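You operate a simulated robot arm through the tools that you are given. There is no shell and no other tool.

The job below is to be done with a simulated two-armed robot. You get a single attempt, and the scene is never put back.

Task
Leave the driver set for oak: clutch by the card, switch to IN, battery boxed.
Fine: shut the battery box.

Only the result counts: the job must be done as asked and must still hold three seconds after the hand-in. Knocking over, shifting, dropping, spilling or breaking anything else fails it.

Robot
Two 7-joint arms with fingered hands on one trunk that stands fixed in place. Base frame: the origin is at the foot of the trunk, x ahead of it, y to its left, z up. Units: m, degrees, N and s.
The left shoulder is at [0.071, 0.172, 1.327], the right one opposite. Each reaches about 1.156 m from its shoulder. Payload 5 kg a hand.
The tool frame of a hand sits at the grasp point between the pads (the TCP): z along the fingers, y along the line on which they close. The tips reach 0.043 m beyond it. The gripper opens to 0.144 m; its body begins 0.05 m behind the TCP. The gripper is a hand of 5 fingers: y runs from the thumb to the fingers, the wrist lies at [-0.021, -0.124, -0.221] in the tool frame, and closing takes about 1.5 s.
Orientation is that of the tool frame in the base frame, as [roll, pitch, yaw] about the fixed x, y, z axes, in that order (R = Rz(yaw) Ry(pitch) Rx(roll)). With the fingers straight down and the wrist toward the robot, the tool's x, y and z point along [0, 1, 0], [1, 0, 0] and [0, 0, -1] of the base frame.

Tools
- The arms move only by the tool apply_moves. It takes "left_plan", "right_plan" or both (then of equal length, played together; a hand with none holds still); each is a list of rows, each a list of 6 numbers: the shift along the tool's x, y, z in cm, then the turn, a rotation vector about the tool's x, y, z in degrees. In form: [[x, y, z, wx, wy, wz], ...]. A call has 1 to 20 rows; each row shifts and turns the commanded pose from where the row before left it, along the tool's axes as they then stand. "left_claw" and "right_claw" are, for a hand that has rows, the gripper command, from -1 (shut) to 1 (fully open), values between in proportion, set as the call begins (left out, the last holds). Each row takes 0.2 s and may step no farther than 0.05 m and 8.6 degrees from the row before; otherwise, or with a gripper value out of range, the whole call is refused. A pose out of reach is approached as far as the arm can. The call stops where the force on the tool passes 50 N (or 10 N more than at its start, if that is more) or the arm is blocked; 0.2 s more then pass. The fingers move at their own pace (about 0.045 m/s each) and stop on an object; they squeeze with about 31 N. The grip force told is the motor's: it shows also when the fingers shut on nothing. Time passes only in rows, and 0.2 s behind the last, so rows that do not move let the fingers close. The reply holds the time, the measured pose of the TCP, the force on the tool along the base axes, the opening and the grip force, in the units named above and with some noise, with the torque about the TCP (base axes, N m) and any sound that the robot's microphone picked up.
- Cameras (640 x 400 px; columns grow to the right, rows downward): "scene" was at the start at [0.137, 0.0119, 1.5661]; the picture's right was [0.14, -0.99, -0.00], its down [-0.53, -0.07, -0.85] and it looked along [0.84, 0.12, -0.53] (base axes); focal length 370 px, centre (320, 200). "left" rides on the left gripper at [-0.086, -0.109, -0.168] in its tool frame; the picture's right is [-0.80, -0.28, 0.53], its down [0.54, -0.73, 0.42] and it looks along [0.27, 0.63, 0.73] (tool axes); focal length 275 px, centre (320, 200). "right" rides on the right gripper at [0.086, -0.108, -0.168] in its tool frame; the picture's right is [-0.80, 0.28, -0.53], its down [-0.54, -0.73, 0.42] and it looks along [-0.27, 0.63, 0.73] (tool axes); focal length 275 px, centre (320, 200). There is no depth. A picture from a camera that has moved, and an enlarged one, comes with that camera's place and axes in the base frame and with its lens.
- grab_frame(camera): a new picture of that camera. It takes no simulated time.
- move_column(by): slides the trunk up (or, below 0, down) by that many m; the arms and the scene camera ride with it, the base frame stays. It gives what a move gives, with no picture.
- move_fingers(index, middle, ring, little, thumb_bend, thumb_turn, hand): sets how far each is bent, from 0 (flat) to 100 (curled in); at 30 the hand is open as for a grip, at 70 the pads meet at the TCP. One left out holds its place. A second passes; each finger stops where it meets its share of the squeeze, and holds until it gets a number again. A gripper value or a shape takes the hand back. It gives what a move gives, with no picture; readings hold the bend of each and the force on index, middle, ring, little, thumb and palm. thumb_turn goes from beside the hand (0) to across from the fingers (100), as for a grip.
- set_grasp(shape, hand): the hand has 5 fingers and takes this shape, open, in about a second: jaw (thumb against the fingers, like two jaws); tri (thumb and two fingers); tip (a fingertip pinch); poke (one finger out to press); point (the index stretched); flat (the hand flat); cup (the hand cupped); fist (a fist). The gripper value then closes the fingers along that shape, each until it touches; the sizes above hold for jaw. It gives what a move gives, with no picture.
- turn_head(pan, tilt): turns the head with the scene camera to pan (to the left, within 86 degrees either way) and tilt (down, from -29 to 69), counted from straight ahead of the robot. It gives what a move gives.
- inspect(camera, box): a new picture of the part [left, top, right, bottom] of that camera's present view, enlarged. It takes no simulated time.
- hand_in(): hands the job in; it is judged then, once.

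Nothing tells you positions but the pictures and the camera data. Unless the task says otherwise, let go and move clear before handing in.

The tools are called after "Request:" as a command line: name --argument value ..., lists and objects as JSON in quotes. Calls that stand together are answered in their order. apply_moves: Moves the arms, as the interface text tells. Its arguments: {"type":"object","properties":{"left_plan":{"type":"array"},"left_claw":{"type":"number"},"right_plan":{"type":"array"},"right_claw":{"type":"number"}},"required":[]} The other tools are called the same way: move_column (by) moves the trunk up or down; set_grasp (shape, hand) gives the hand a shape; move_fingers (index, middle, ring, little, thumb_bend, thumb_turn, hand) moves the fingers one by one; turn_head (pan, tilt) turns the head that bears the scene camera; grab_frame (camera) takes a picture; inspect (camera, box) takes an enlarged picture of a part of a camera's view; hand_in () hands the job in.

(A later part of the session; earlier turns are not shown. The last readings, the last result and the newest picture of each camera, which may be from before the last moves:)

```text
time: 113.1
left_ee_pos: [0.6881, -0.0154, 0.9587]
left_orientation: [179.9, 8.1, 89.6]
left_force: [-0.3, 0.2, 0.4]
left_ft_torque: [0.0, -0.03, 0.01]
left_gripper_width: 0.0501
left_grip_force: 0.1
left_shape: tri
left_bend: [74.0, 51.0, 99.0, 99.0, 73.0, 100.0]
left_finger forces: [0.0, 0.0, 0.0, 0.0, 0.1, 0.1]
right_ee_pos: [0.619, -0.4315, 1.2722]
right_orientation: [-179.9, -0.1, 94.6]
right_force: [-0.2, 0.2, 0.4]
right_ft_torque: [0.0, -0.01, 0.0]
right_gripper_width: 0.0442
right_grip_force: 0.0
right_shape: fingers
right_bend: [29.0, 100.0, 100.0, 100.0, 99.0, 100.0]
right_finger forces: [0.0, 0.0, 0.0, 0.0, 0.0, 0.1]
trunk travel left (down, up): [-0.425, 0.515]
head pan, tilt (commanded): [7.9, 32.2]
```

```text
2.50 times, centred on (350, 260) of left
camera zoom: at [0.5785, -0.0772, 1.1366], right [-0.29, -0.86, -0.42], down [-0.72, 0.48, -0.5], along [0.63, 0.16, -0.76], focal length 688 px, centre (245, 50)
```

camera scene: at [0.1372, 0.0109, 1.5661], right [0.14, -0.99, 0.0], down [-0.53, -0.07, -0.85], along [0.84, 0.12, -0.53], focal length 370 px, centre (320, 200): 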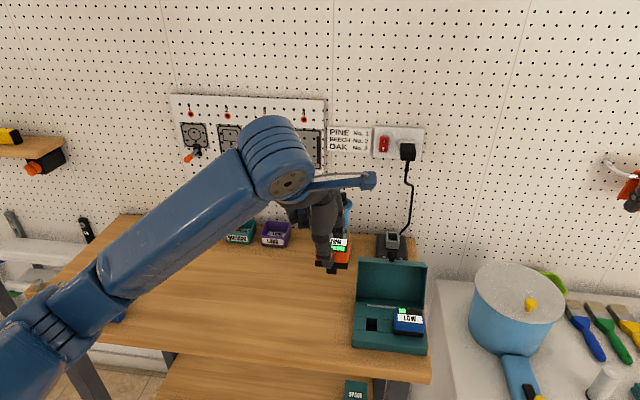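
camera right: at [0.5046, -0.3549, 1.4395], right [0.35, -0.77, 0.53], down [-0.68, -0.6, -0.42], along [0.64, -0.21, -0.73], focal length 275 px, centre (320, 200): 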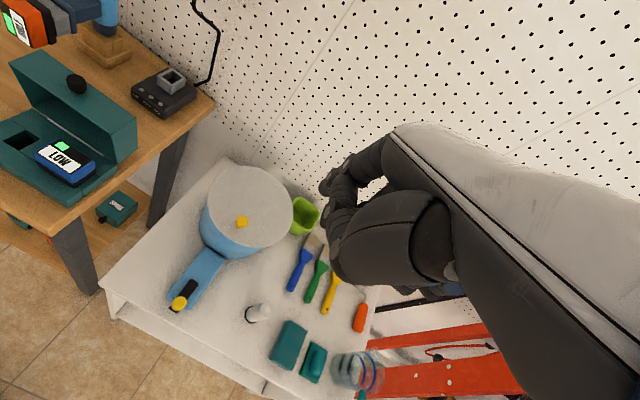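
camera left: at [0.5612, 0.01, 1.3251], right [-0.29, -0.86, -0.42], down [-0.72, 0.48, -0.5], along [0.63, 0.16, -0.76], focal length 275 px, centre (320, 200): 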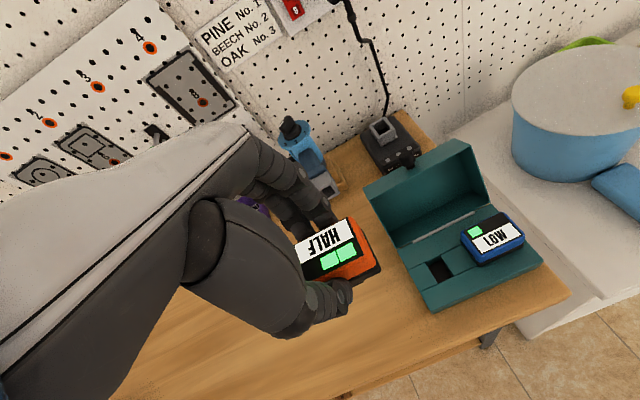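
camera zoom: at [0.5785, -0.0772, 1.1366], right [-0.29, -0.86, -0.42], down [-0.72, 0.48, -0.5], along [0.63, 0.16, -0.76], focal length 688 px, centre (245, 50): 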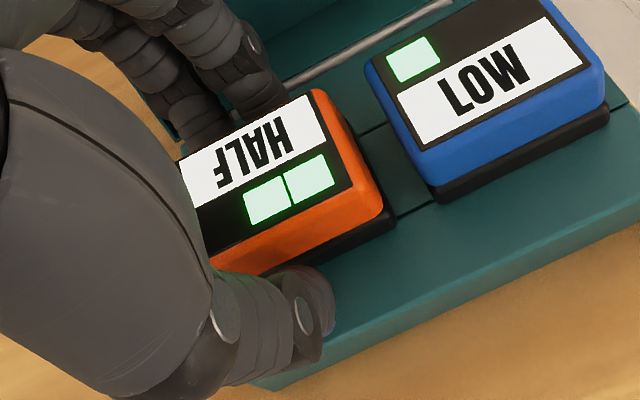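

The orange battery stands seated beside the blue one at the same height. I'll lift the hand straight up, then move clear.

Request:
apply_moves --left_plan '[[-0.2, 0, -1.5, 0, 0, 0], [-0.3, 0, -2.0, 0, 0, 0], [-0.4, 0, -3.0, 0, 0, 0], [-0.4, 0, -3.0, 0, 0, 0], [-0.4, 0, -3.0, 0, 0, 0]]'

Request:
inspect --camera "scene" --box '[330, 250, 440, 360]'

Request:
inspect --camera "right" --box '[0, 40, 160, 200]'

```text
time: 114.3
left_ee_pos: [0.6879, -0.0148, 1.0846]
left_orientation: [180.0, 8.1, 89.6]
left_force: [0.1, -0.9, -0.1]
left_ft_torque: [-0.03, -0.02, 0.03]
left_gripper_width: 0.05
left_grip_force: 0.0
left_shape: tri
left_bend: [74.0, 51.0, 99.0, 99.0, 73.0, 100.0]
left_finger forces: [0.0, 0.0, 0.0, 0.0, 0.0, 0.1]
right_ee_pos: [0.619, -0.4312, 1.2722]
right_orientation: [-179.9, -0.1, 94.5]
right_force: [0.7, -0.1, -0.7]
right_ft_torque: [0.02, -0.02, 0.0]
right_gripper_width: 0.044
right_grip_force: 0.0
right_shape: fingers
right_bend: [29.0, 100.0, 100.0, 100.0, 99.0, 100.0]
right_finger forces: [0.0, 0.0, 0.0, 0.0, 0.0, 0.0]
trunk travel left (down, up): [-0.425, 0.515]
head pan, tilt (commanded): [7.9, 32.2]
```

```text
3.64 times, centred on (385, 305) of scene
camera zoom: at [0.1366, 0.0113, 1.5661], right [0.14, -0.99, 0.0], down [-0.53, -0.07, -0.85], along [0.84, 0.12, -0.53], focal length 1346 px, centre (84, -182)
```

zoom: 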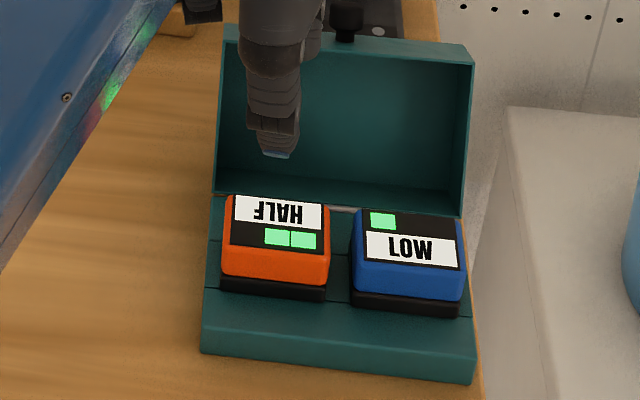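

```text
2.50 times, centred on (80, 120) of right
camera zoom: at [0.5037, -0.354, 1.44], right [0.35, -0.77, 0.53], down [-0.68, -0.6, -0.42], along [0.65, -0.22, -0.73], focal length 688 px, centre (920, 400)
```

zoom: 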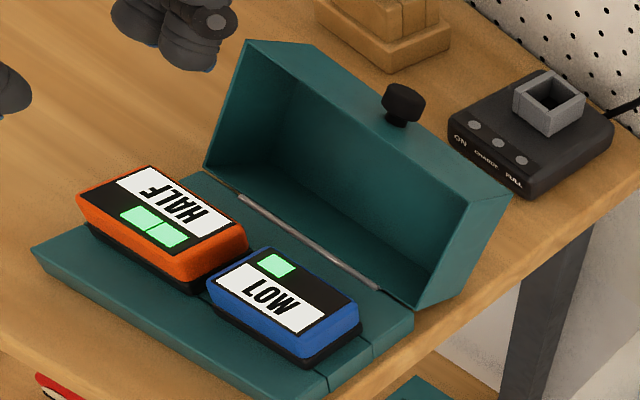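

The battery sits properly in its slot. To shut the lid, I'll bring the left hand up and over, fingers pinched, to a point behind the lid knob.

Request:
apply_moves --left_plan '[[-0.46, 0, -3.3, 0, 0, 0], [-0.46, 0, -3.3, 0, 0, 0], [-0.46, 0, -3.3, 0, 0, 0], [0, 0, 0, 0, 8, 0], [-1.28, 4.3, 0, 0, 0, 0], [-1.28, 4.3, 0, 0, 0, 0], [-1.28, 4.3, 0, 0, 0, 0], [-1.28, 4.3, 0, 0, 0, 0]]' --left_claw -1

Request:
grab_frame --camera "scene"

Request:
inspect --camera "right" --box '[0, 0, 200, 200]'

Request:
grab_frame --camera "left"

```text
time: 116.1
left_ee_pos: [0.8592, -0.0674, 1.1847]
left_orientation: [180.0, 0.0, 89.6]
left_force: [1.1, -0.4, -0.6]
left_ft_torque: [0.01, 0.07, -0.04]
left_gripper_width: 0.0
left_grip_force: 31.0
left_shape: tri
left_bend: [70.0, 70.0, 100.0, 100.0, 59.0, 100.0]
left_finger forces: [0.0, 0.1, 0.1, 0.0, 0.0, 0.1]
right_ee_pos: [0.6206, -0.4329, 1.2696]
right_orientation: [-179.9, -0.1, 94.6]
right_force: [-0.5, -0.7, -1.2]
right_ft_torque: [0.02, 0.03, 0.01]
right_gripper_width: 0.0445
right_grip_force: 0.1
right_shape: fingers
right_bend: [29.0, 100.0, 100.0, 100.0, 99.0, 100.0]
right_finger forces: [0.0, 0.1, 0.0, 0.1, 0.0, 0.1]
trunk travel left (down, up): [-0.425, 0.515]
head pan, tilt (commanded): [7.9, 32.2]
```

```text
taken
camera scene: at [0.1386, 0.01, 1.5659], right [0.14, -0.99, 0.0], down [-0.53, -0.07, -0.85], along [0.84, 0.12, -0.53], focal length 370 px, centre (320, 200)
```

scene: 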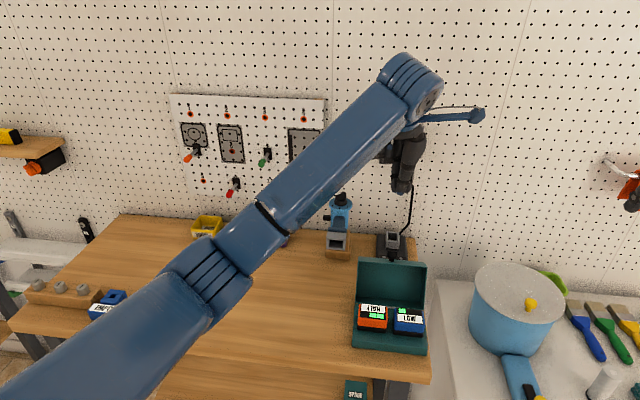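

```text
2.00 times, centred on (100, 100) of right
camera zoom: at [0.5057, -0.355, 1.4389], right [0.35, -0.77, 0.53], down [-0.68, -0.6, -0.42], along [0.64, -0.21, -0.73], focal length 551 px, centre (760, 400)
```

zoom: 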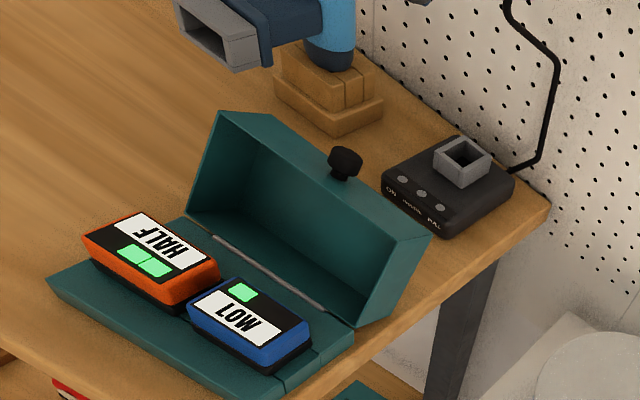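

```text
taken
camera left: at [0.7509, -0.1536, 1.3517], right [-0.29, -0.79, -0.53], down [-0.72, 0.55, -0.42], along [0.63, 0.26, -0.73], focal length 275 px, centre (320, 200)
```

left: 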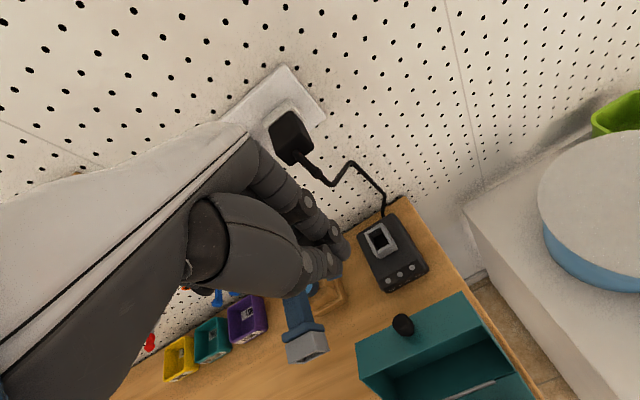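

Request:
apply_moves --left_plan '[[0, 0.4, 3.8, 0, 0, 0], [0, 0.4, 3.8, 0, 0, 0], [0, 0.4, 3.8, 0, 0, 0], [0, 0, 3.0, 0, 0, 0]]'

Request:
inspect --camera "right" --box '[0, 0, 200, 200]'

Request:
inspect --camera "left" --box '[270, 180, 470, 380]'

Request:
inspect --camera "scene" --box '[340, 180, 450, 300]'

```text
time: 117.1
left_ee_pos: [0.8726, -0.0679, 1.0422]
left_orientation: [179.8, 0.1, 89.6]
left_force: [-0.9, 0.4, 0.6]
left_ft_torque: [0.01, -0.01, -0.01]
left_gripper_width: 0.0
left_grip_force: 31.0
left_shape: tri
left_bend: [70.0, 70.0, 100.0, 100.0, 59.0, 100.0]
left_finger forces: [0.0, 0.1, 0.1, 0.1, 0.0, 0.0]
right_ee_pos: [0.6189, -0.4321, 1.2704]
right_orientation: [-179.9, -0.1, 94.6]
right_force: [-0.4, -0.5, 0.1]
right_ft_torque: [-0.01, 0.01, -0.02]
right_gripper_width: 0.0444
right_grip_force: 0.0
right_shape: fingers
right_bend: [29.0, 100.0, 100.0, 100.0, 99.0, 100.0]
right_finger forces: [0.1, 0.0, 0.1, 0.1, 0.0, 0.0]
trunk travel left (down, up): [-0.425, 0.515]
head pan, tilt (commanded): [7.9, 32.2]
```

```text
2.00 times, centred on (100, 100) of right
camera zoom: at [0.5045, -0.3538, 1.4399], right [0.35, -0.77, 0.53], down [-0.68, -0.6, -0.42], along [0.64, -0.22, -0.73], focal length 551 px, centre (760, 400)
```

zoom: 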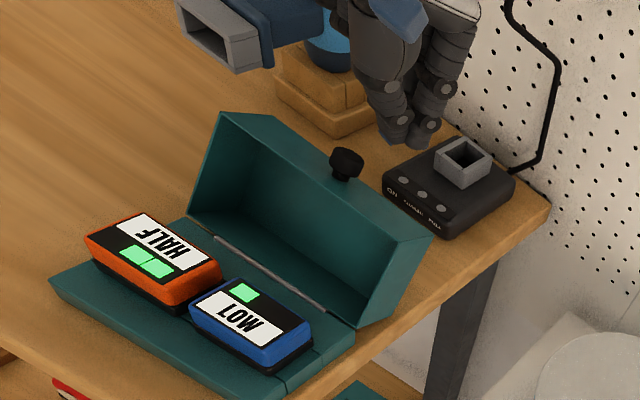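

```text
2.00 times, centred on (370, 280) of left
camera zoom: at [0.764, -0.1533, 1.21], right [-0.29, -0.79, -0.53], down [-0.72, 0.55, -0.42], along [0.63, 0.26, -0.73], focal length 551 px, centre (220, 40)
```

zoom: 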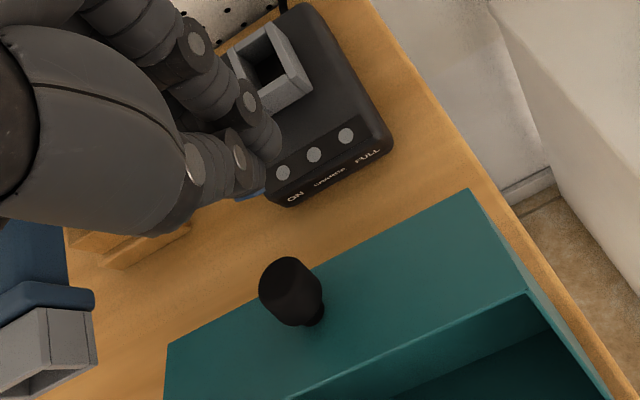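

```text
3.33 times, centred on (395, 240) of scene
camera zoom: at [0.1375, 0.0115, 1.5661], right [0.14, -0.99, 0.0], down [-0.53, -0.07, -0.85], along [0.84, 0.12, -0.53], focal length 1233 px, centre (70, 67)
```

zoom: 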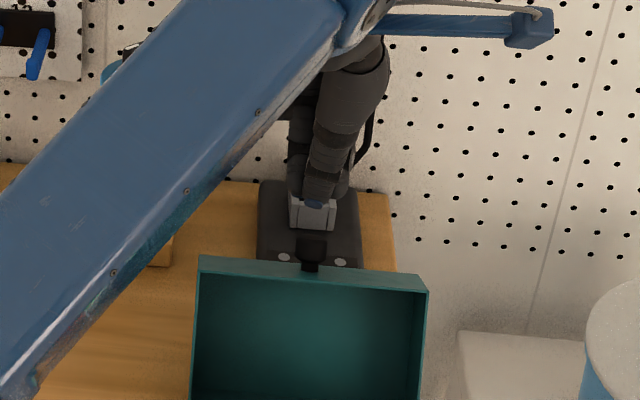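

Request:
apply_moves --left_plan '[[0, -1, 0.4, 0, 0, 0], [0, -1, 0.4, 0, 0, 0], [0, -1, 0, 0, 0, 0], [0, -1, 0, 0, 0, 0], [0, 0, 0, 0, 0, 0]]'

Request:
inspect --camera "right" --box '[0, 0, 200, 200]'

Request:
inspect --camera "left" --box '[270, 180, 470, 380]'

```text
time: 118.3
left_ee_pos: [0.8343, -0.067, 1.0367]
left_orientation: [179.6, 0.2, 89.6]
left_force: [24.5, 0.6, 27.3]
left_ft_torque: [-0.08, -0.65, 0.16]
left_gripper_width: 0.0
left_grip_force: 31.4
left_shape: tri
left_bend: [70.0, 70.0, 100.0, 100.0, 63.0, 100.0]
left_finger forces: [0.0, 0.0, 0.0, 0.0, 77.3, 0.0]
right_ee_pos: [0.6206, -0.4311, 1.272]
right_orientation: [-179.9, 0.0, 94.5]
right_force: [-0.5, -1.1, 0.3]
right_ft_torque: [-0.01, 0.0, -0.02]
right_gripper_width: 0.0441
right_grip_force: 0.0
right_shape: fingers
right_bend: [29.0, 100.0, 100.0, 100.0, 99.0, 100.0]
right_finger forces: [0.0, 0.2, 0.0, 0.0, 0.0, 0.1]
trunk travel left (down, up): [-0.425, 0.515]
head pan, tilt (commanded): [7.9, 32.2]
```

```text
2.00 times, centred on (100, 100) of right
camera zoom: at [0.5045, -0.353, 1.4404], right [0.35, -0.77, 0.53], down [-0.68, -0.6, -0.42], along [0.65, -0.22, -0.73], focal length 551 px, centre (760, 400)
```

zoom: 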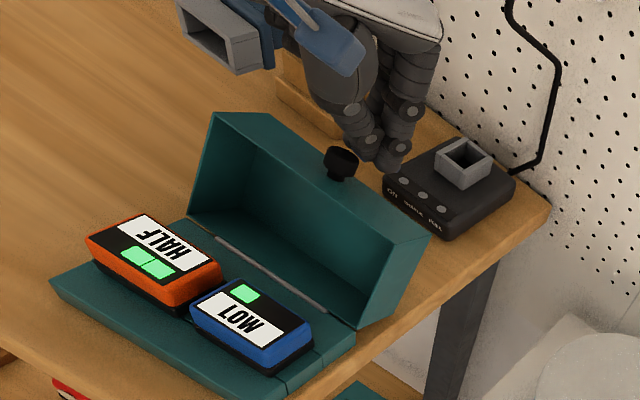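

```text
2.00 times, centred on (370, 280) of left
camera zoom: at [0.7239, -0.1519, 1.2036], right [-0.29, -0.8, -0.53], down [-0.72, 0.55, -0.43], along [0.63, 0.26, -0.73], focal length 551 px, centre (220, 40)
```

zoom: 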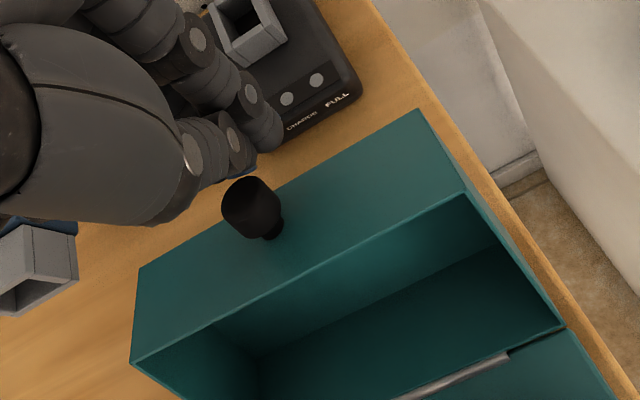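

That pushes down on the knob as much as forward, and the force is too high, so I'm backing off at once. I'll cage the knob between thumb and fingers instead.

Request:
apply_moves --left_plan '[[0, 1.2, -0.3, 0, 0, 0], [0, 0.8, -2.5, 0, 0, 0], [0, 0, -4, 0, 0, 0]]'

Request:
apply_moves --left_plan '[[0, -1.5, 0, 0, 0, 0], [0, -1.5, 0, 0, 0, 0], [0, 0, 0, 0, 0, 0], [0, 0, 0, 0, 0, 0]]' --left_claw 0

Request:
inspect --camera "right" --box '[0, 0, 200, 200]'

Request:
inspect --camera "left" --box '[270, 180, 470, 380]'

Request:
inspect --camera "scene" --box '[340, 230, 450, 360]'

```text
time: 119.1
left_ee_pos: [0.8494, -0.0692, 1.1004]
left_orientation: [-179.9, -0.1, 89.6]
left_force: [-0.8, -0.9, -0.2]
left_ft_torque: [-0.02, -0.02, -0.02]
left_gripper_width: 0.0001
left_grip_force: 30.9
left_shape: tri
left_bend: [70.0, 70.0, 100.0, 100.0, 62.0, 100.0]
left_finger forces: [0.0, 0.0, 0.0, 0.0, 0.0, 0.1]
right_ee_pos: [0.6171, -0.4315, 1.2716]
right_orientation: [179.9, -0.1, 94.6]
right_force: [0.6, -0.5, 0.5]
right_ft_torque: [0.0, -0.01, -0.03]
right_gripper_width: 0.0443
right_grip_force: 0.1
right_shape: fingers
right_bend: [29.0, 100.0, 100.0, 100.0, 99.0, 100.0]
right_finger forces: [0.0, 0.1, 0.0, 0.0, 0.1, 0.0]
trunk travel left (down, up): [-0.425, 0.515]
head pan, tilt (commanded): [7.9, 32.2]
```

```text
time: 120.1
left_ee_pos: [0.8206, -0.0682, 1.1016]
left_orientation: [179.9, 0.0, 89.7]
left_force: [0.9, 1.3, 0.4]
left_ft_torque: [0.0, -0.03, 0.01]
left_gripper_width: 0.0715
left_grip_force: 0.1
left_shape: tri
left_bend: [74.0, 45.0, 99.0, 99.0, 70.0, 100.0]
left_finger forces: [0.0, 0.1, 0.0, 0.0, 0.0, 0.0]
right_ee_pos: [0.6174, -0.4314, 1.2716]
right_orientation: [-179.9, -0.1, 94.6]
right_force: [-0.6, 0.2, 0.7]
right_ft_torque: [0.03, 0.0, -0.03]
right_gripper_width: 0.0442
right_grip_force: 0.0
right_shape: fingers
right_bend: [29.0, 100.0, 100.0, 100.0, 99.0, 100.0]
right_finger forces: [0.1, 0.0, 0.0, 0.1, 0.1, 0.1]
trunk travel left (down, up): [-0.425, 0.515]
head pan, tilt (commanded): [7.9, 32.2]
```

```text
2.00 times, centred on (100, 100) of right
camera zoom: at [0.5037, -0.3537, 1.4402], right [0.35, -0.77, 0.53], down [-0.68, -0.6, -0.42], along [0.65, -0.22, -0.73], focal length 551 px, centre (760, 400)
```

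zoom: 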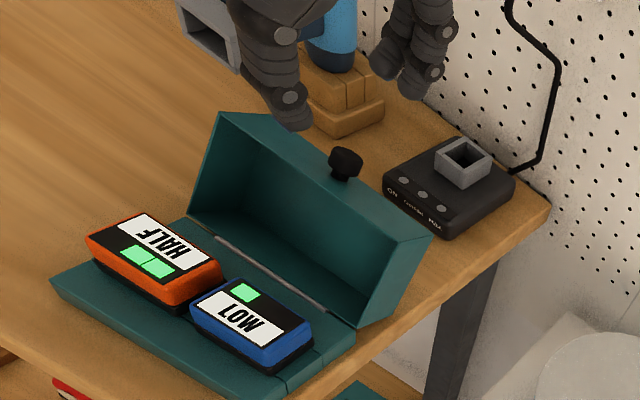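

```text
2.00 times, centred on (370, 280) of left
camera zoom: at [0.7109, -0.1537, 1.2694], right [-0.29, -0.79, -0.53], down [-0.72, 0.55, -0.42], along [0.63, 0.26, -0.73], focal length 551 px, centre (220, 40)
```

zoom: 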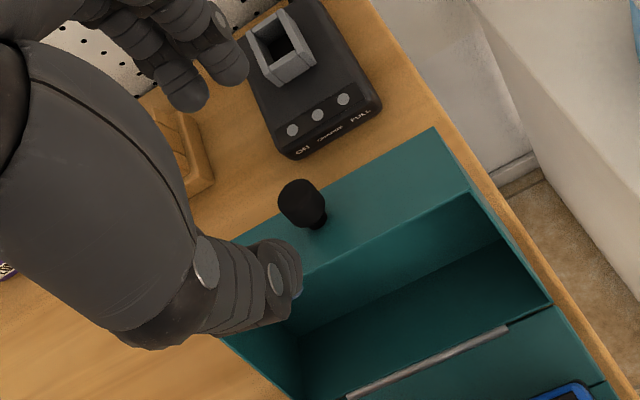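

```text
3.08 times, centred on (395, 295) of scene
camera zoom: at [0.1366, 0.0116, 1.5662], right [0.14, -0.99, 0.0], down [-0.53, -0.07, -0.85], along [0.84, 0.12, -0.53], focal length 1139 px, centre (89, -92)
```

zoom: 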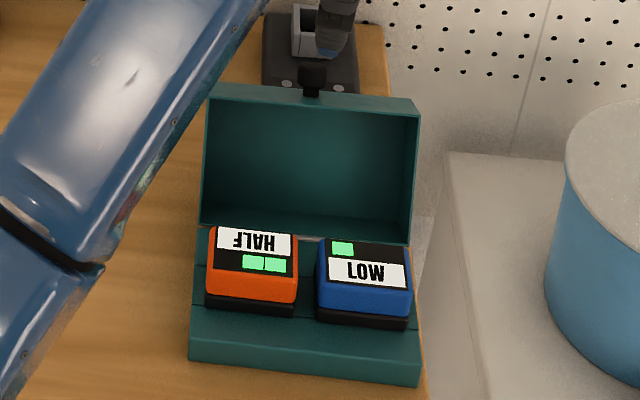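

Request:
apply_moves --left_plan '[[0.1, -0.3, 2.8, 0, 0, 0], [0.1, -0.3, 2.6, 0, 0, 0], [0, 0, 0, 0, 0, 0]]'

Request:
inspect --camera "right" --box '[0, 0, 200, 200]'

Request:
inspect --camera "left" --box '[270, 180, 470, 380]'

```text
time: 120.9
left_ee_pos: [0.8137, -0.0649, 1.0458]
left_orientation: [179.9, 0.0, 89.5]
left_force: [-0.2, 0.1, -0.6]
left_ft_torque: [-0.02, -0.01, 0.0]
left_gripper_width: 0.0718
left_grip_force: 0.1
left_shape: tri
left_bend: [74.0, 45.0, 99.0, 99.0, 70.0, 100.0]
left_finger forces: [0.0, 0.1, 0.0, 0.1, 0.0, 0.0]
right_ee_pos: [0.6193, -0.4313, 1.2706]
right_orientation: [-179.9, -0.1, 94.7]
right_force: [0.0, -0.9, 0.1]
right_ft_torque: [0.02, 0.02, 0.0]
right_gripper_width: 0.0443
right_grip_force: 0.1
right_shape: fingers
right_bend: [29.0, 100.0, 100.0, 100.0, 99.0, 100.0]
right_finger forces: [0.0, 0.1, 0.0, 0.1, 0.0, 0.0]
trunk travel left (down, up): [-0.425, 0.515]
head pan, tilt (commanded): [7.9, 32.2]
```

```text
2.00 times, centred on (100, 100) of right
camera zoom: at [0.5038, -0.3537, 1.4401], right [0.35, -0.77, 0.53], down [-0.68, -0.6, -0.42], along [0.65, -0.22, -0.73], focal length 551 px, centre (760, 400)
```

zoom: 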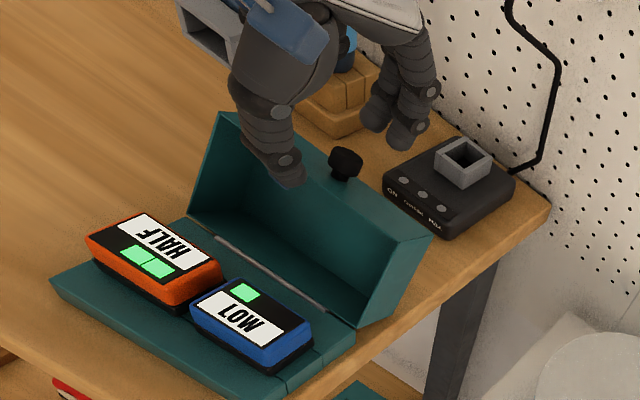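

```text
2.00 times, centred on (370, 280) of left
camera zoom: at [0.7049, -0.1506, 1.2146], right [-0.29, -0.79, -0.53], down [-0.72, 0.55, -0.42], along [0.63, 0.26, -0.73], focal length 551 px, centre (220, 40)
```

zoom: 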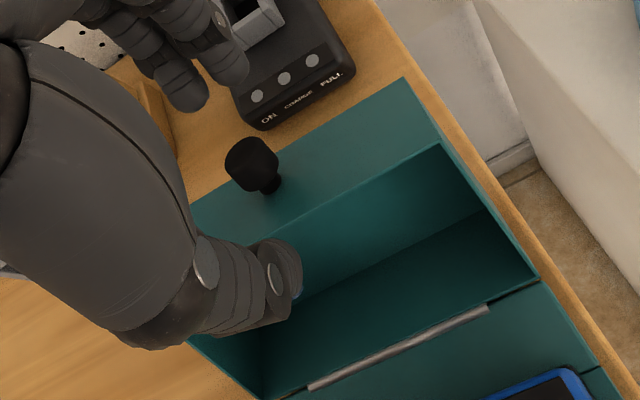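

The knob is caged with fingers behind and thumb in front. I'll draw it forward along its arc in small steps.

Request:
apply_moves --left_plan '[[0, -0.8, 0, 0, 0, 0], [0, -0.8, 0, 0, 0, 0], [0, -0.8, 0, 0, 0, 0], [0, 0, 0, 0, 0, 0]]'

Request:
inspect --camera "right" --box '[0, 0, 200, 200]'

Request:
inspect --camera "left" --box '[270, 180, 470, 380]'

```text
time: 121.9
left_ee_pos: [0.792, -0.0637, 1.0464]
left_orientation: [-180.0, 0.1, 89.5]
left_force: [-0.4, -0.1, 0.2]
left_ft_torque: [0.01, 0.02, -0.04]
left_gripper_width: 0.0716
left_grip_force: 0.1
left_shape: tri
left_bend: [74.0, 45.0, 99.0, 99.0, 70.0, 100.0]
left_finger forces: [0.0, 0.0, 0.1, 0.1, 0.0, 0.0]
right_ee_pos: [0.6187, -0.4304, 1.2726]
right_orientation: [-179.9, -0.1, 94.6]
right_force: [-0.4, -0.8, 0.0]
right_ft_torque: [-0.01, -0.02, -0.01]
right_gripper_width: 0.0442
right_grip_force: 0.1
right_shape: fingers
right_bend: [29.0, 100.0, 100.0, 100.0, 99.0, 100.0]
right_finger forces: [0.0, 0.0, 0.1, 0.0, 0.0, 0.0]
trunk travel left (down, up): [-0.425, 0.515]
head pan, tilt (commanded): [7.9, 32.2]
```

```text
2.00 times, centred on (100, 100) of right
camera zoom: at [0.5039, -0.3537, 1.4401], right [0.35, -0.77, 0.53], down [-0.68, -0.6, -0.42], along [0.65, -0.22, -0.73], focal length 551 px, centre (760, 400)
```

zoom: 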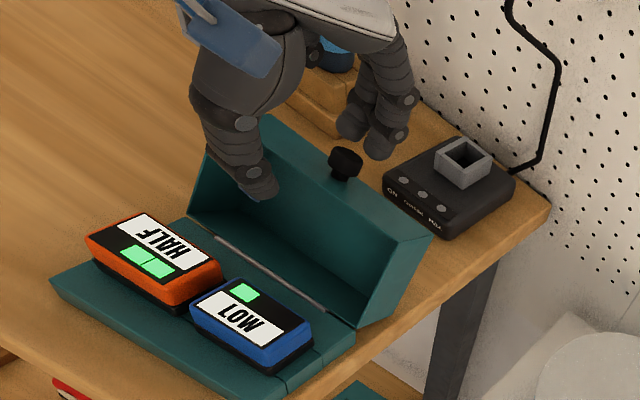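

```text
2.00 times, centred on (370, 280) of left
camera zoom: at [0.6823, -0.1497, 1.2146], right [-0.29, -0.79, -0.53], down [-0.72, 0.55, -0.42], along [0.63, 0.26, -0.73], focal length 551 px, centre (220, 40)
```

zoom: 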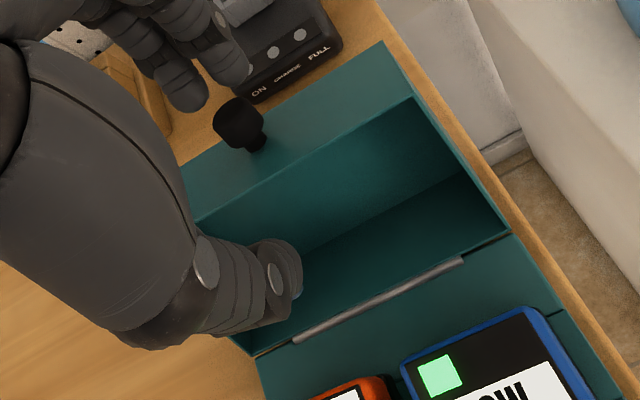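

Request:
apply_moves --left_plan '[[0, -0.6, 0, 0, 0, 0], [0, -0.6, 0, 0, 0, 0], [0, -0.6, -0.1, 0, 0, 0], [0, 0, 0, 0, 0, 0]]'

Request:
inspect --camera "right" --box '[0, 0, 200, 200]'

Request:
inspect --camera "left" --box '[270, 180, 470, 380]'

```text
time: 122.9
left_ee_pos: [0.7735, -0.0646, 1.0495]
left_orientation: [179.9, 0.1, 89.5]
left_force: [2.7, -0.5, 2.8]
left_ft_torque: [0.04, -0.26, -0.05]
left_gripper_width: 0.0727
left_grip_force: 0.1
left_shape: tri
left_bend: [74.0, 44.0, 99.0, 99.0, 70.0, 100.0]
left_finger forces: [0.0, 3.7, 0.2, 0.0, 0.0, 0.0]
right_ee_pos: [0.6181, -0.4312, 1.2726]
right_orientation: [-180.0, -0.2, 94.6]
right_force: [-0.4, 0.1, -0.5]
right_ft_torque: [0.0, -0.01, -0.02]
right_gripper_width: 0.044
right_grip_force: 0.1
right_shape: fingers
right_bend: [29.0, 100.0, 100.0, 100.0, 99.0, 100.0]
right_finger forces: [0.0, 0.1, 0.0, 0.0, 0.0, 0.1]
trunk travel left (down, up): [-0.425, 0.515]
head pan, tilt (commanded): [7.9, 32.2]
```

```text
2.00 times, centred on (100, 100) of right
camera zoom: at [0.5039, -0.3536, 1.4401], right [0.35, -0.77, 0.53], down [-0.68, -0.6, -0.42], along [0.65, -0.22, -0.73], focal length 551 px, centre (760, 400)
```

zoom: 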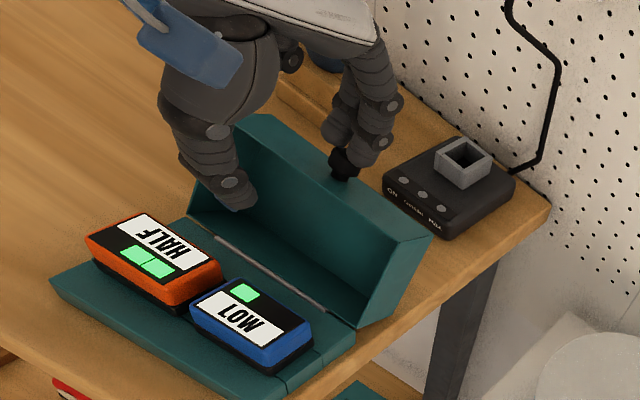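

```text
2.00 times, centred on (370, 280) of left
camera zoom: at [0.6646, -0.1503, 1.2166], right [-0.29, -0.8, -0.53], down [-0.72, 0.55, -0.43], along [0.63, 0.26, -0.73], focal length 551 px, centre (220, 40)
```

zoom: 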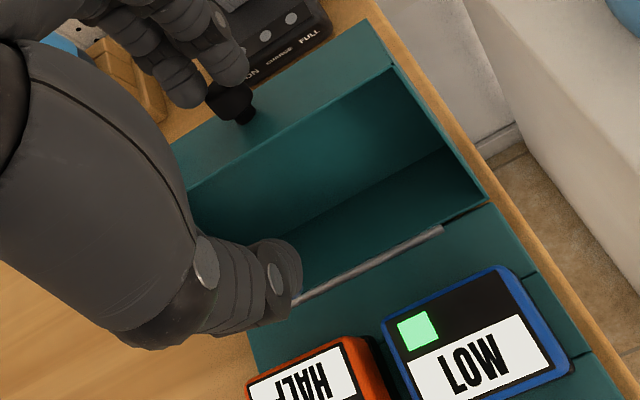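

Request:
apply_moves --left_plan '[[0, 0.7, 0, 0, 0, 0], [0, 0, 1.2, 0, 0, 0], [0, -0.5, 0, 0, 0, 0], [0, -0.5, 0, 0, 0, 0], [0, 0, 0, 0, 0, 0]]'

Request:
inspect --camera "right" --box '[0, 0, 200, 200]'

Request:
inspect --camera "left" --box '[270, 180, 470, 380]'

```text
time: 124.1
left_ee_pos: [0.7688, -0.065, 1.042]
left_orientation: [179.4, 0.2, 89.6]
left_force: [16.2, 2.6, 43.1]
left_ft_torque: [0.32, -3.15, 0.09]
left_gripper_width: 0.0821
left_grip_force: 0.0
left_shape: tri
left_bend: [74.0, 37.0, 99.0, 99.0, 70.0, 100.0]
left_finger forces: [9.2, 35.9, 0.0, 0.1, 0.1, 0.1]
right_ee_pos: [0.6163, -0.4311, 1.273]
right_orientation: [179.9, -0.1, 94.6]
right_force: [0.0, 0.2, -0.9]
right_ft_torque: [-0.03, -0.05, 0.01]
right_gripper_width: 0.0441
right_grip_force: 0.1
right_shape: fingers
right_bend: [29.0, 100.0, 100.0, 100.0, 99.0, 100.0]
right_finger forces: [0.0, 0.1, 0.1, 0.1, 0.0, 0.1]
trunk travel left (down, up): [-0.425, 0.515]
head pan, tilt (commanded): [7.9, 32.2]
```

```text
2.00 times, centred on (100, 100) of right
camera zoom: at [0.5012, -0.3529, 1.4417], right [0.35, -0.77, 0.53], down [-0.68, -0.6, -0.42], along [0.65, -0.22, -0.73], focal length 551 px, centre (760, 400)
```

zoom: 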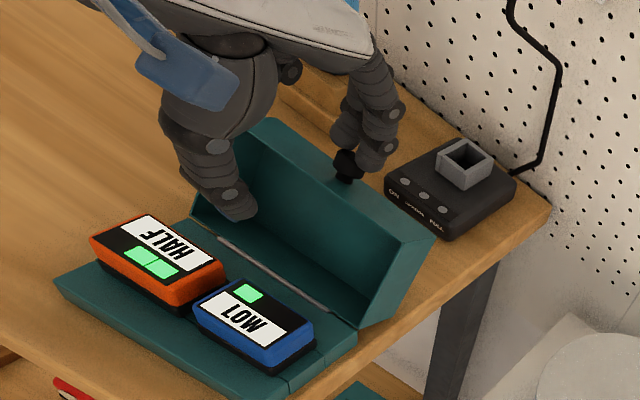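

```text
2.00 times, centred on (370, 280) of left
camera zoom: at [0.659, -0.15, 1.2089], right [-0.28, -0.8, -0.53], down [-0.72, 0.55, -0.43], along [0.64, 0.26, -0.73], focal length 551 px, centre (220, 40)
```

zoom: 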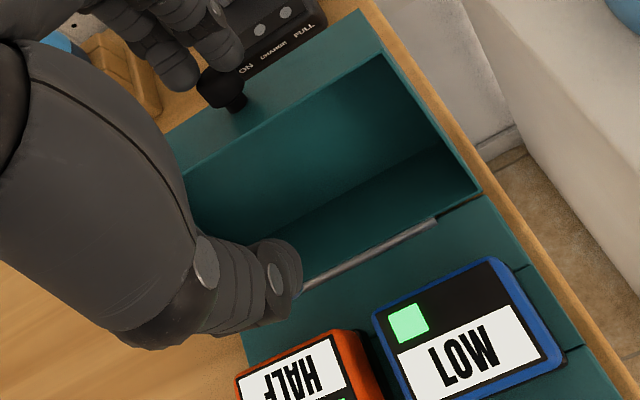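

Still pressing on top of the knob, because the lid leans further back than I'd estimated. I'm relieving the force immediately, then going further behind and lower.

Request:
apply_moves --left_plan '[[0, 0, -1.5, 0, 0, 0], [0, 1, -2.5, 0, 0, 0], [0, 2, 0, 0, 0, 0], [0, 2, 0, 0, 0, 0]]'

Request:
grab_frame --camera "left"

Request:
inspect --camera "left" --box '[270, 180, 470, 380]'

Request:
inspect --camera "scene" --box '[340, 230, 450, 360]'

Request:
inspect --camera "right" --box '[0, 0, 200, 200]'

```text
time: 125.1
left_ee_pos: [0.8225, -0.0661, 1.0742]
left_orientation: [-179.9, 0.0, 89.5]
left_force: [-0.1, -0.4, -0.3]
left_ft_torque: [-0.02, 0.04, 0.02]
left_gripper_width: 0.0718
left_grip_force: 0.0
left_shape: tri
left_bend: [74.0, 45.0, 99.0, 99.0, 70.0, 100.0]
left_finger forces: [0.0, 0.1, 0.0, 0.0, 0.0, 0.0]
right_ee_pos: [0.6199, -0.4319, 1.2715]
right_orientation: [-179.9, -0.1, 94.6]
right_force: [0.0, -0.3, -0.1]
right_ft_torque: [0.02, 0.06, 0.01]
right_gripper_width: 0.0441
right_grip_force: 0.1
right_shape: fingers
right_bend: [29.0, 100.0, 100.0, 100.0, 99.0, 100.0]
right_finger forces: [0.0, 0.1, 0.0, 0.1, 0.0, 0.0]
trunk travel left (down, up): [-0.425, 0.515]
head pan, tilt (commanded): [7.9, 32.2]
```

```text
taken
camera left: at [0.7133, -0.1508, 1.2422], right [-0.29, -0.79, -0.53], down [-0.72, 0.55, -0.42], along [0.63, 0.26, -0.73], focal length 275 px, centre (320, 200)
```

left: 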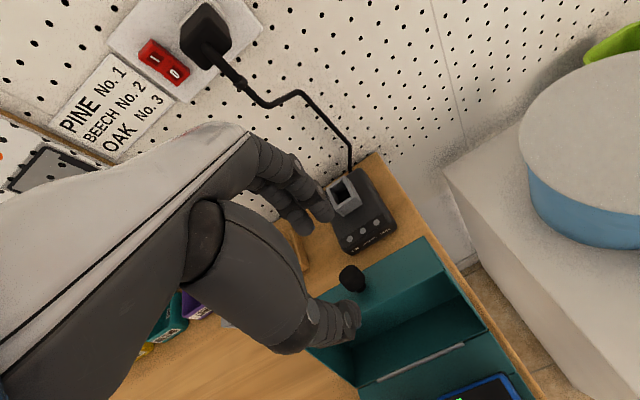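

```text
2.00 times, centred on (370, 280) of left
camera zoom: at [0.7133, -0.1508, 1.2422], right [-0.29, -0.79, -0.53], down [-0.72, 0.55, -0.42], along [0.63, 0.26, -0.73], focal length 551 px, centre (220, 40)
```

zoom: 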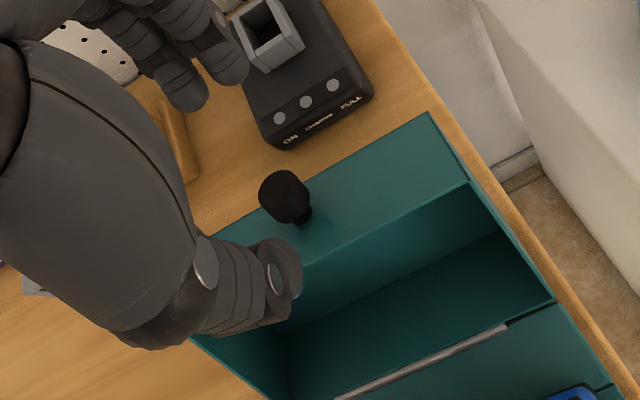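

```text
3.08 times, centred on (395, 295) of scene
camera zoom: at [0.138, 0.0112, 1.5659], right [0.14, -0.99, 0.0], down [-0.53, -0.07, -0.85], along [0.84, 0.12, -0.53], focal length 1139 px, centre (89, -92)
```

zoom: 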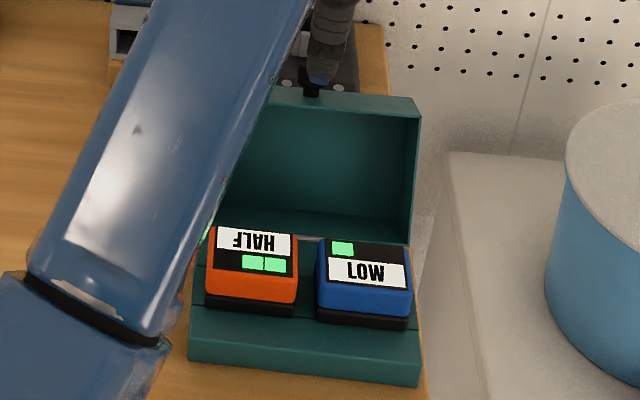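

```text
2.00 times, centred on (100, 100) of right
camera zoom: at [0.505, -0.354, 1.4394], right [0.35, -0.77, 0.53], down [-0.68, -0.6, -0.42], along [0.64, -0.22, -0.73], focal length 551 px, centre (760, 400)
```

zoom: 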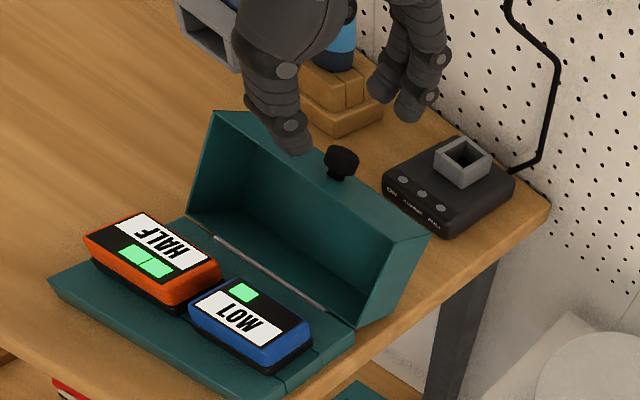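

Request:
apply_moves --left_plan '[[0.15, -1.0, 0, 0, 0, 0], [0, 0, 2.5, 0, 0, 0], [0, 0, 2.5, 0, 0, 0], [0, 0, 0, 0, 0, 0]]'

Request:
inspect --camera "right" --box '[0, 0, 200, 200]'

Request:
inspect --camera "left" --box '[270, 180, 470, 380]'

```text
time: 126.1
left_ee_pos: [0.8099, -0.0638, 1.0268]
left_orientation: [179.9, 0.1, 89.6]
left_force: [-0.2, -0.2, 0.6]
left_ft_torque: [0.04, 0.02, 0.01]
left_gripper_width: 0.0721
left_grip_force: 0.0
left_shape: tri
left_bend: [74.0, 45.0, 99.0, 99.0, 70.0, 100.0]
left_finger forces: [0.0, 0.0, 0.1, 0.1, 0.0, 0.1]
right_ee_pos: [0.6184, -0.4312, 1.2712]
right_orientation: [-179.9, -0.1, 94.6]
right_force: [-0.2, 0.0, -0.3]
right_ft_torque: [-0.02, -0.03, -0.03]
right_gripper_width: 0.0442
right_grip_force: 0.1
right_shape: fingers
right_bend: [29.0, 100.0, 100.0, 100.0, 99.0, 100.0]
right_finger forces: [0.0, 0.1, 0.0, 0.0, 0.0, 0.1]
trunk travel left (down, up): [-0.425, 0.515]
head pan, tilt (commanded): [7.9, 32.2]
```

```text
2.00 times, centred on (100, 100) of right
camera zoom: at [0.5036, -0.3537, 1.4402], right [0.35, -0.77, 0.53], down [-0.68, -0.6, -0.42], along [0.65, -0.22, -0.73], focal length 551 px, centre (760, 400)
```

zoom: 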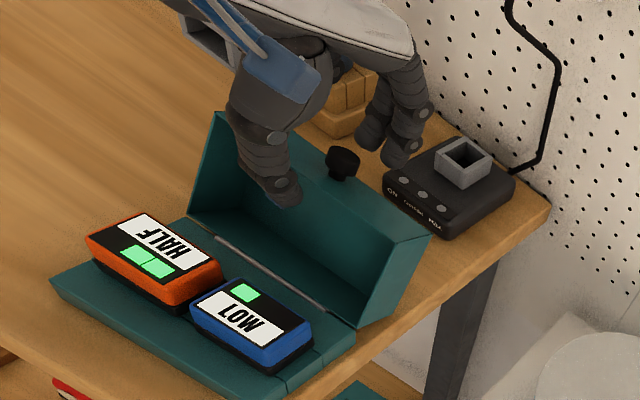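

```text
2.00 times, centred on (370, 280) of left
camera zoom: at [0.701, -0.1491, 1.1934], right [-0.29, -0.79, -0.53], down [-0.72, 0.55, -0.43], along [0.63, 0.26, -0.73], focal length 551 px, centre (220, 40)
```

zoom: 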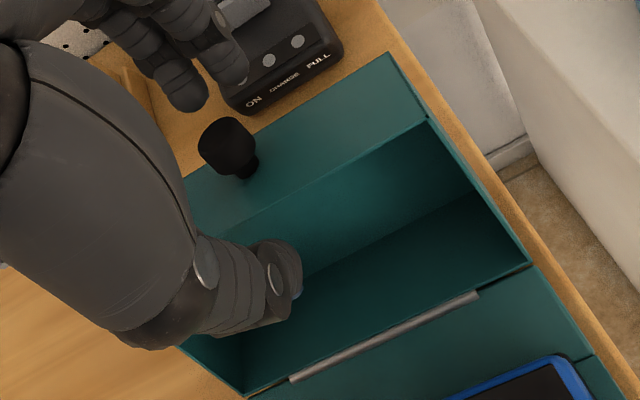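

Request:
apply_moves --left_plan '[[0, -0.5, 0, 0, 0, 0], [0, -0.5, 0, 0, 0, 0], [0, 0, 0, 0, 0, 0]]'

Request:
inspect --camera "left" --box '[270, 180, 470, 380]'

```text
time: 126.9
left_ee_pos: [0.7996, -0.0631, 1.0249]
left_orientation: [180.0, 0.1, 89.5]
left_force: [-0.3, -1.4, 0.0]
left_ft_torque: [0.01, 0.03, -0.01]
left_gripper_width: 0.0721
left_grip_force: 0.1
left_shape: tri
left_bend: [74.0, 45.0, 99.0, 99.0, 70.0, 100.0]
left_finger forces: [0.1, 0.0, 0.0, 0.0, 0.0, 0.0]
right_ee_pos: [0.6195, -0.4314, 1.2715]
right_orientation: [-179.9, -0.1, 94.6]
right_force: [-0.9, -0.3, 0.7]
right_ft_torque: [0.0, -0.01, 0.01]
right_gripper_width: 0.0443
right_grip_force: 0.1
right_shape: fingers
right_bend: [29.0, 100.0, 100.0, 100.0, 99.0, 100.0]
right_finger forces: [0.0, 0.0, 0.0, 0.1, 0.0, 0.0]
trunk travel left (down, up): [-0.425, 0.515]
head pan, tilt (commanded): [7.9, 32.2]
```

```text
2.00 times, centred on (370, 280) of left
camera zoom: at [0.6913, -0.1491, 1.1932], right [-0.29, -0.79, -0.53], down [-0.72, 0.55, -0.42], along [0.63, 0.26, -0.73], focal length 551 px, centre (220, 40)
```

zoom: 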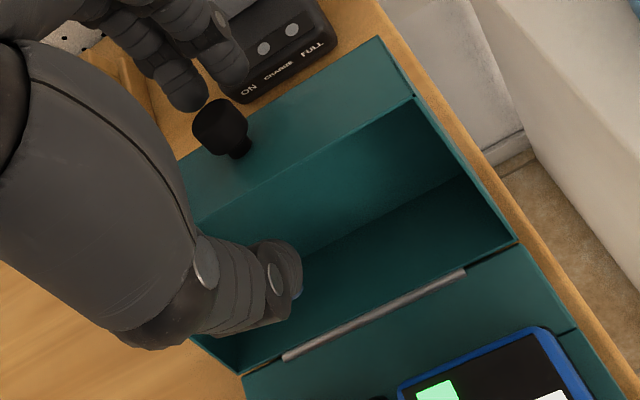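

Request:
apply_moves --left_plan '[[0, -0.4, 0, 0, 0, 0], [0, -0.4, 0, 0, 0, 0], [0, 0, 0, 0, 0, 0]]'

Request:
inspect --camera "left" --box '[270, 180, 470, 380]'

Request:
inspect --camera "right" --box '[0, 0, 200, 200]'

```text
time: 127.7
left_ee_pos: [0.7945, -0.0611, 1.0271]
left_orientation: [179.8, -0.1, 89.6]
left_force: [0.5, 0.0, -1.3]
left_ft_torque: [0.04, 0.0, 0.01]
left_gripper_width: 0.0718
left_grip_force: 0.1
left_shape: tri
left_bend: [74.0, 45.0, 99.0, 99.0, 70.0, 100.0]
left_finger forces: [0.0, 0.0, 0.0, 0.0, 0.0, 0.1]
right_ee_pos: [0.6181, -0.431, 1.2716]
right_orientation: [-179.9, -0.1, 94.6]
right_force: [-0.8, -0.3, 0.0]
right_ft_torque: [-0.02, 0.02, 0.02]
right_gripper_width: 0.0442
right_grip_force: 0.1
right_shape: fingers
right_bend: [29.0, 100.0, 100.0, 100.0, 99.0, 100.0]
right_finger forces: [0.1, 0.1, 0.0, 0.0, 0.1, 0.0]
trunk travel left (down, up): [-0.425, 0.515]
head pan, tilt (commanded): [7.9, 32.2]
```

```text
2.00 times, centred on (370, 280) of left
camera zoom: at [0.6847, -0.147, 1.194], right [-0.29, -0.79, -0.54], down [-0.72, 0.55, -0.43], along [0.63, 0.27, -0.73], focal length 551 px, centre (220, 40)
```

zoom: 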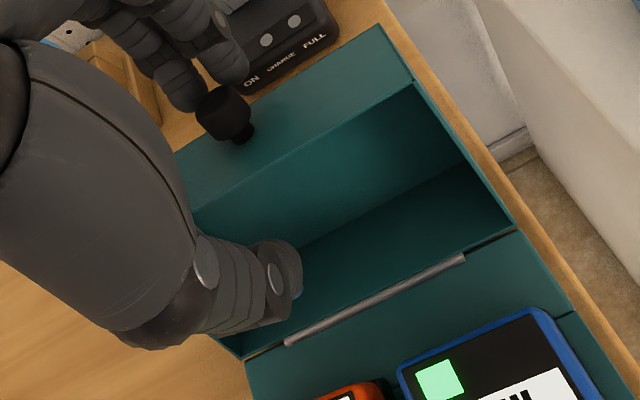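

```text
2.00 times, centred on (100, 100) of right
camera zoom: at [0.5039, -0.3538, 1.44], right [0.35, -0.77, 0.53], down [-0.68, -0.6, -0.42], along [0.65, -0.22, -0.73], focal length 551 px, centre (760, 400)
```

zoom: 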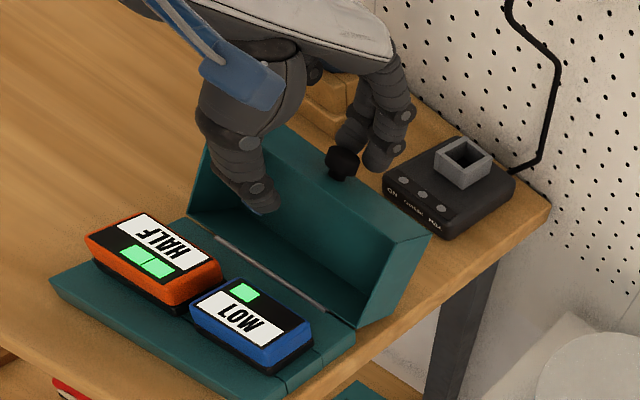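

Request:
apply_moves --left_plan '[[-0.15, -0.5, 0, 0, 0, 0], [0, -0.5, 0, 0, 0, 0], [0, 0, 0, 0, 0, 0]]'

Request:
inspect --camera "left" --box '[270, 180, 470, 380]'

Request:
inspect --camera "right" --box '[0, 0, 200, 200]'

```text
time: 128.5
left_ee_pos: [0.7884, -0.055, 1.0331]
left_orientation: [179.1, -0.5, 90.2]
left_force: [1.6, -0.2, 0.3]
left_ft_torque: [-0.02, -0.03, 0.01]
left_gripper_width: 0.0724
left_grip_force: 0.2
left_shape: tri
left_bend: [74.0, 45.0, 99.0, 99.0, 70.0, 100.0]
left_finger forces: [0.6, 0.0, 0.1, 0.0, 0.0, 0.0]
right_ee_pos: [0.6187, -0.4324, 1.2715]
right_orientation: [-179.8, 0.0, 94.6]
right_force: [0.3, -0.2, 0.5]
right_ft_torque: [0.02, -0.02, 0.0]
right_gripper_width: 0.0444
right_grip_force: 0.0
right_shape: fingers
right_bend: [29.0, 100.0, 100.0, 100.0, 99.0, 100.0]
right_finger forces: [0.1, 0.0, 0.0, 0.0, 0.0, 0.1]
trunk travel left (down, up): [-0.425, 0.515]
head pan, tilt (commanded): [7.9, 32.2]
```

```text
2.00 times, centred on (370, 280) of left
camera zoom: at [0.6786, -0.1434, 1.1982], right [-0.27, -0.79, -0.55], down [-0.72, 0.55, -0.43], along [0.64, 0.28, -0.72], focal length 551 px, centre (220, 40)
```

zoom: 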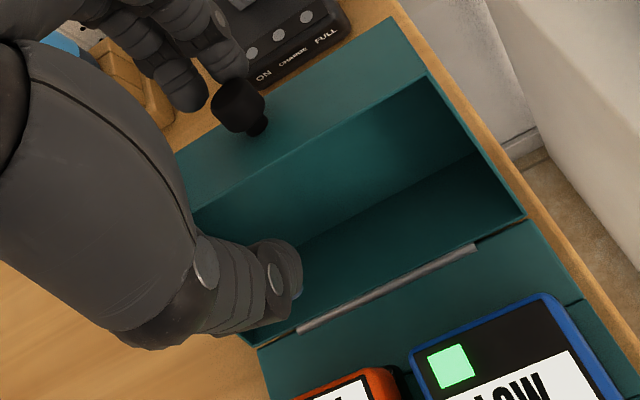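

```text
2.00 times, centred on (100, 100) of right
camera zoom: at [0.504, -0.3537, 1.44], right [0.35, -0.77, 0.53], down [-0.68, -0.6, -0.42], along [0.65, -0.22, -0.73], focal length 551 px, centre (760, 400)
```

zoom: 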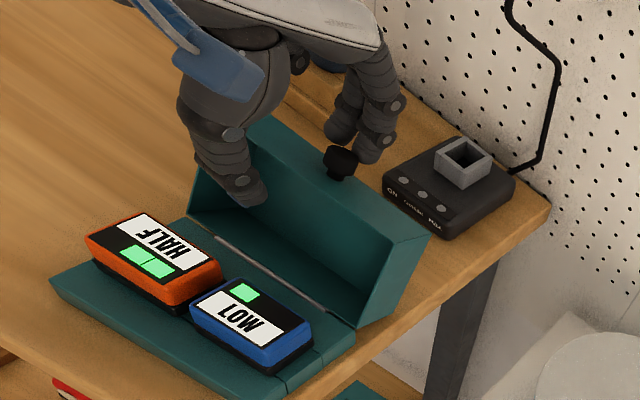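

Request:
grab_frame --camera "scene"

Request:
apply_moves --left_plan '[[0, 0, 0, 0, 0, 0]]'

```text
taken
camera scene: at [0.137, 0.0116, 1.5661], right [0.14, -0.99, 0.0], down [-0.53, -0.07, -0.85], along [0.84, 0.12, -0.53], focal length 370 px, centre (320, 200)
```

scene: 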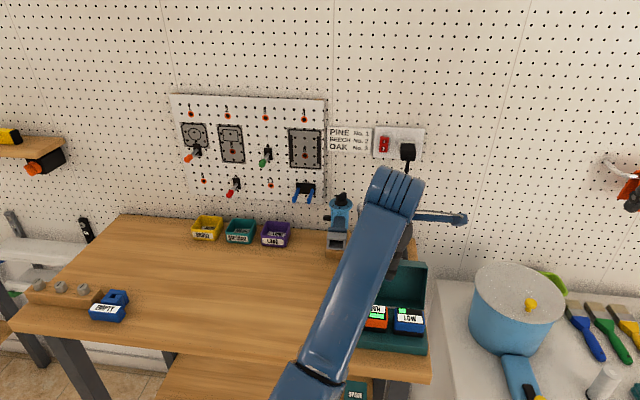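

```text
time: 128.9
left_ee_pos: [0.7893, -0.0555, 1.0313]
left_orientation: [179.3, -0.5, 90.0]
left_force: [0.6, -0.4, 1.5]
left_ft_torque: [0.01, -0.05, 0.01]
left_gripper_width: 0.0724
left_grip_force: 0.1
left_shape: tri
left_bend: [74.0, 45.0, 99.0, 99.0, 70.0, 100.0]
left_finger forces: [0.4, 0.0, 0.1, 0.0, 0.1, 0.1]
right_ee_pos: [0.6178, -0.4321, 1.2711]
right_orientation: [-179.8, 0.0, 94.6]
right_force: [-0.2, 0.3, -0.4]
right_ft_torque: [0.0, 0.04, -0.02]
right_gripper_width: 0.0441
right_grip_force: 0.0
right_shape: fingers
right_bend: [29.0, 100.0, 100.0, 100.0, 99.0, 100.0]
right_finger forces: [0.0, 0.0, 0.0, 0.1, 0.0, 0.0]
trunk travel left (down, up): [-0.425, 0.515]
head pan, tilt (commanded): [7.9, 32.2]
```

Request:
apply_moves --left_plan '[[-0.4, 0, 0.4, 0, 0, 0], [-0.4, 0, 0.3, 0, 0, 0], [0, 0, 0, 0, 0, 0]]'

```text
time: 129.7
left_ee_pos: [0.7913, -0.0547, 1.0235]
left_orientation: [178.9, -1.3, 90.5]
left_force: [-0.5, -0.1, 0.1]
left_ft_torque: [0.02, 0.0, 0.0]
left_gripper_width: 0.0718
left_grip_force: 0.0
left_shape: tri
left_bend: [74.0, 45.0, 99.0, 99.0, 70.0, 100.0]
left_finger forces: [0.0, 0.0, 0.1, 0.0, 0.1, 0.0]
right_ee_pos: [0.6189, -0.432, 1.2718]
right_orientation: [180.0, -0.2, 94.5]
right_force: [-0.6, -0.8, 1.1]
right_ft_torque: [0.0, 0.03, -0.02]
right_gripper_width: 0.0439
right_grip_force: 0.0
right_shape: fingers
right_bend: [29.0, 100.0, 100.0, 100.0, 99.0, 100.0]
right_finger forces: [0.1, 0.1, 0.0, 0.1, 0.0, 0.1]
trunk travel left (down, up): [-0.425, 0.515]
head pan, tilt (commanded): [7.9, 32.2]
```

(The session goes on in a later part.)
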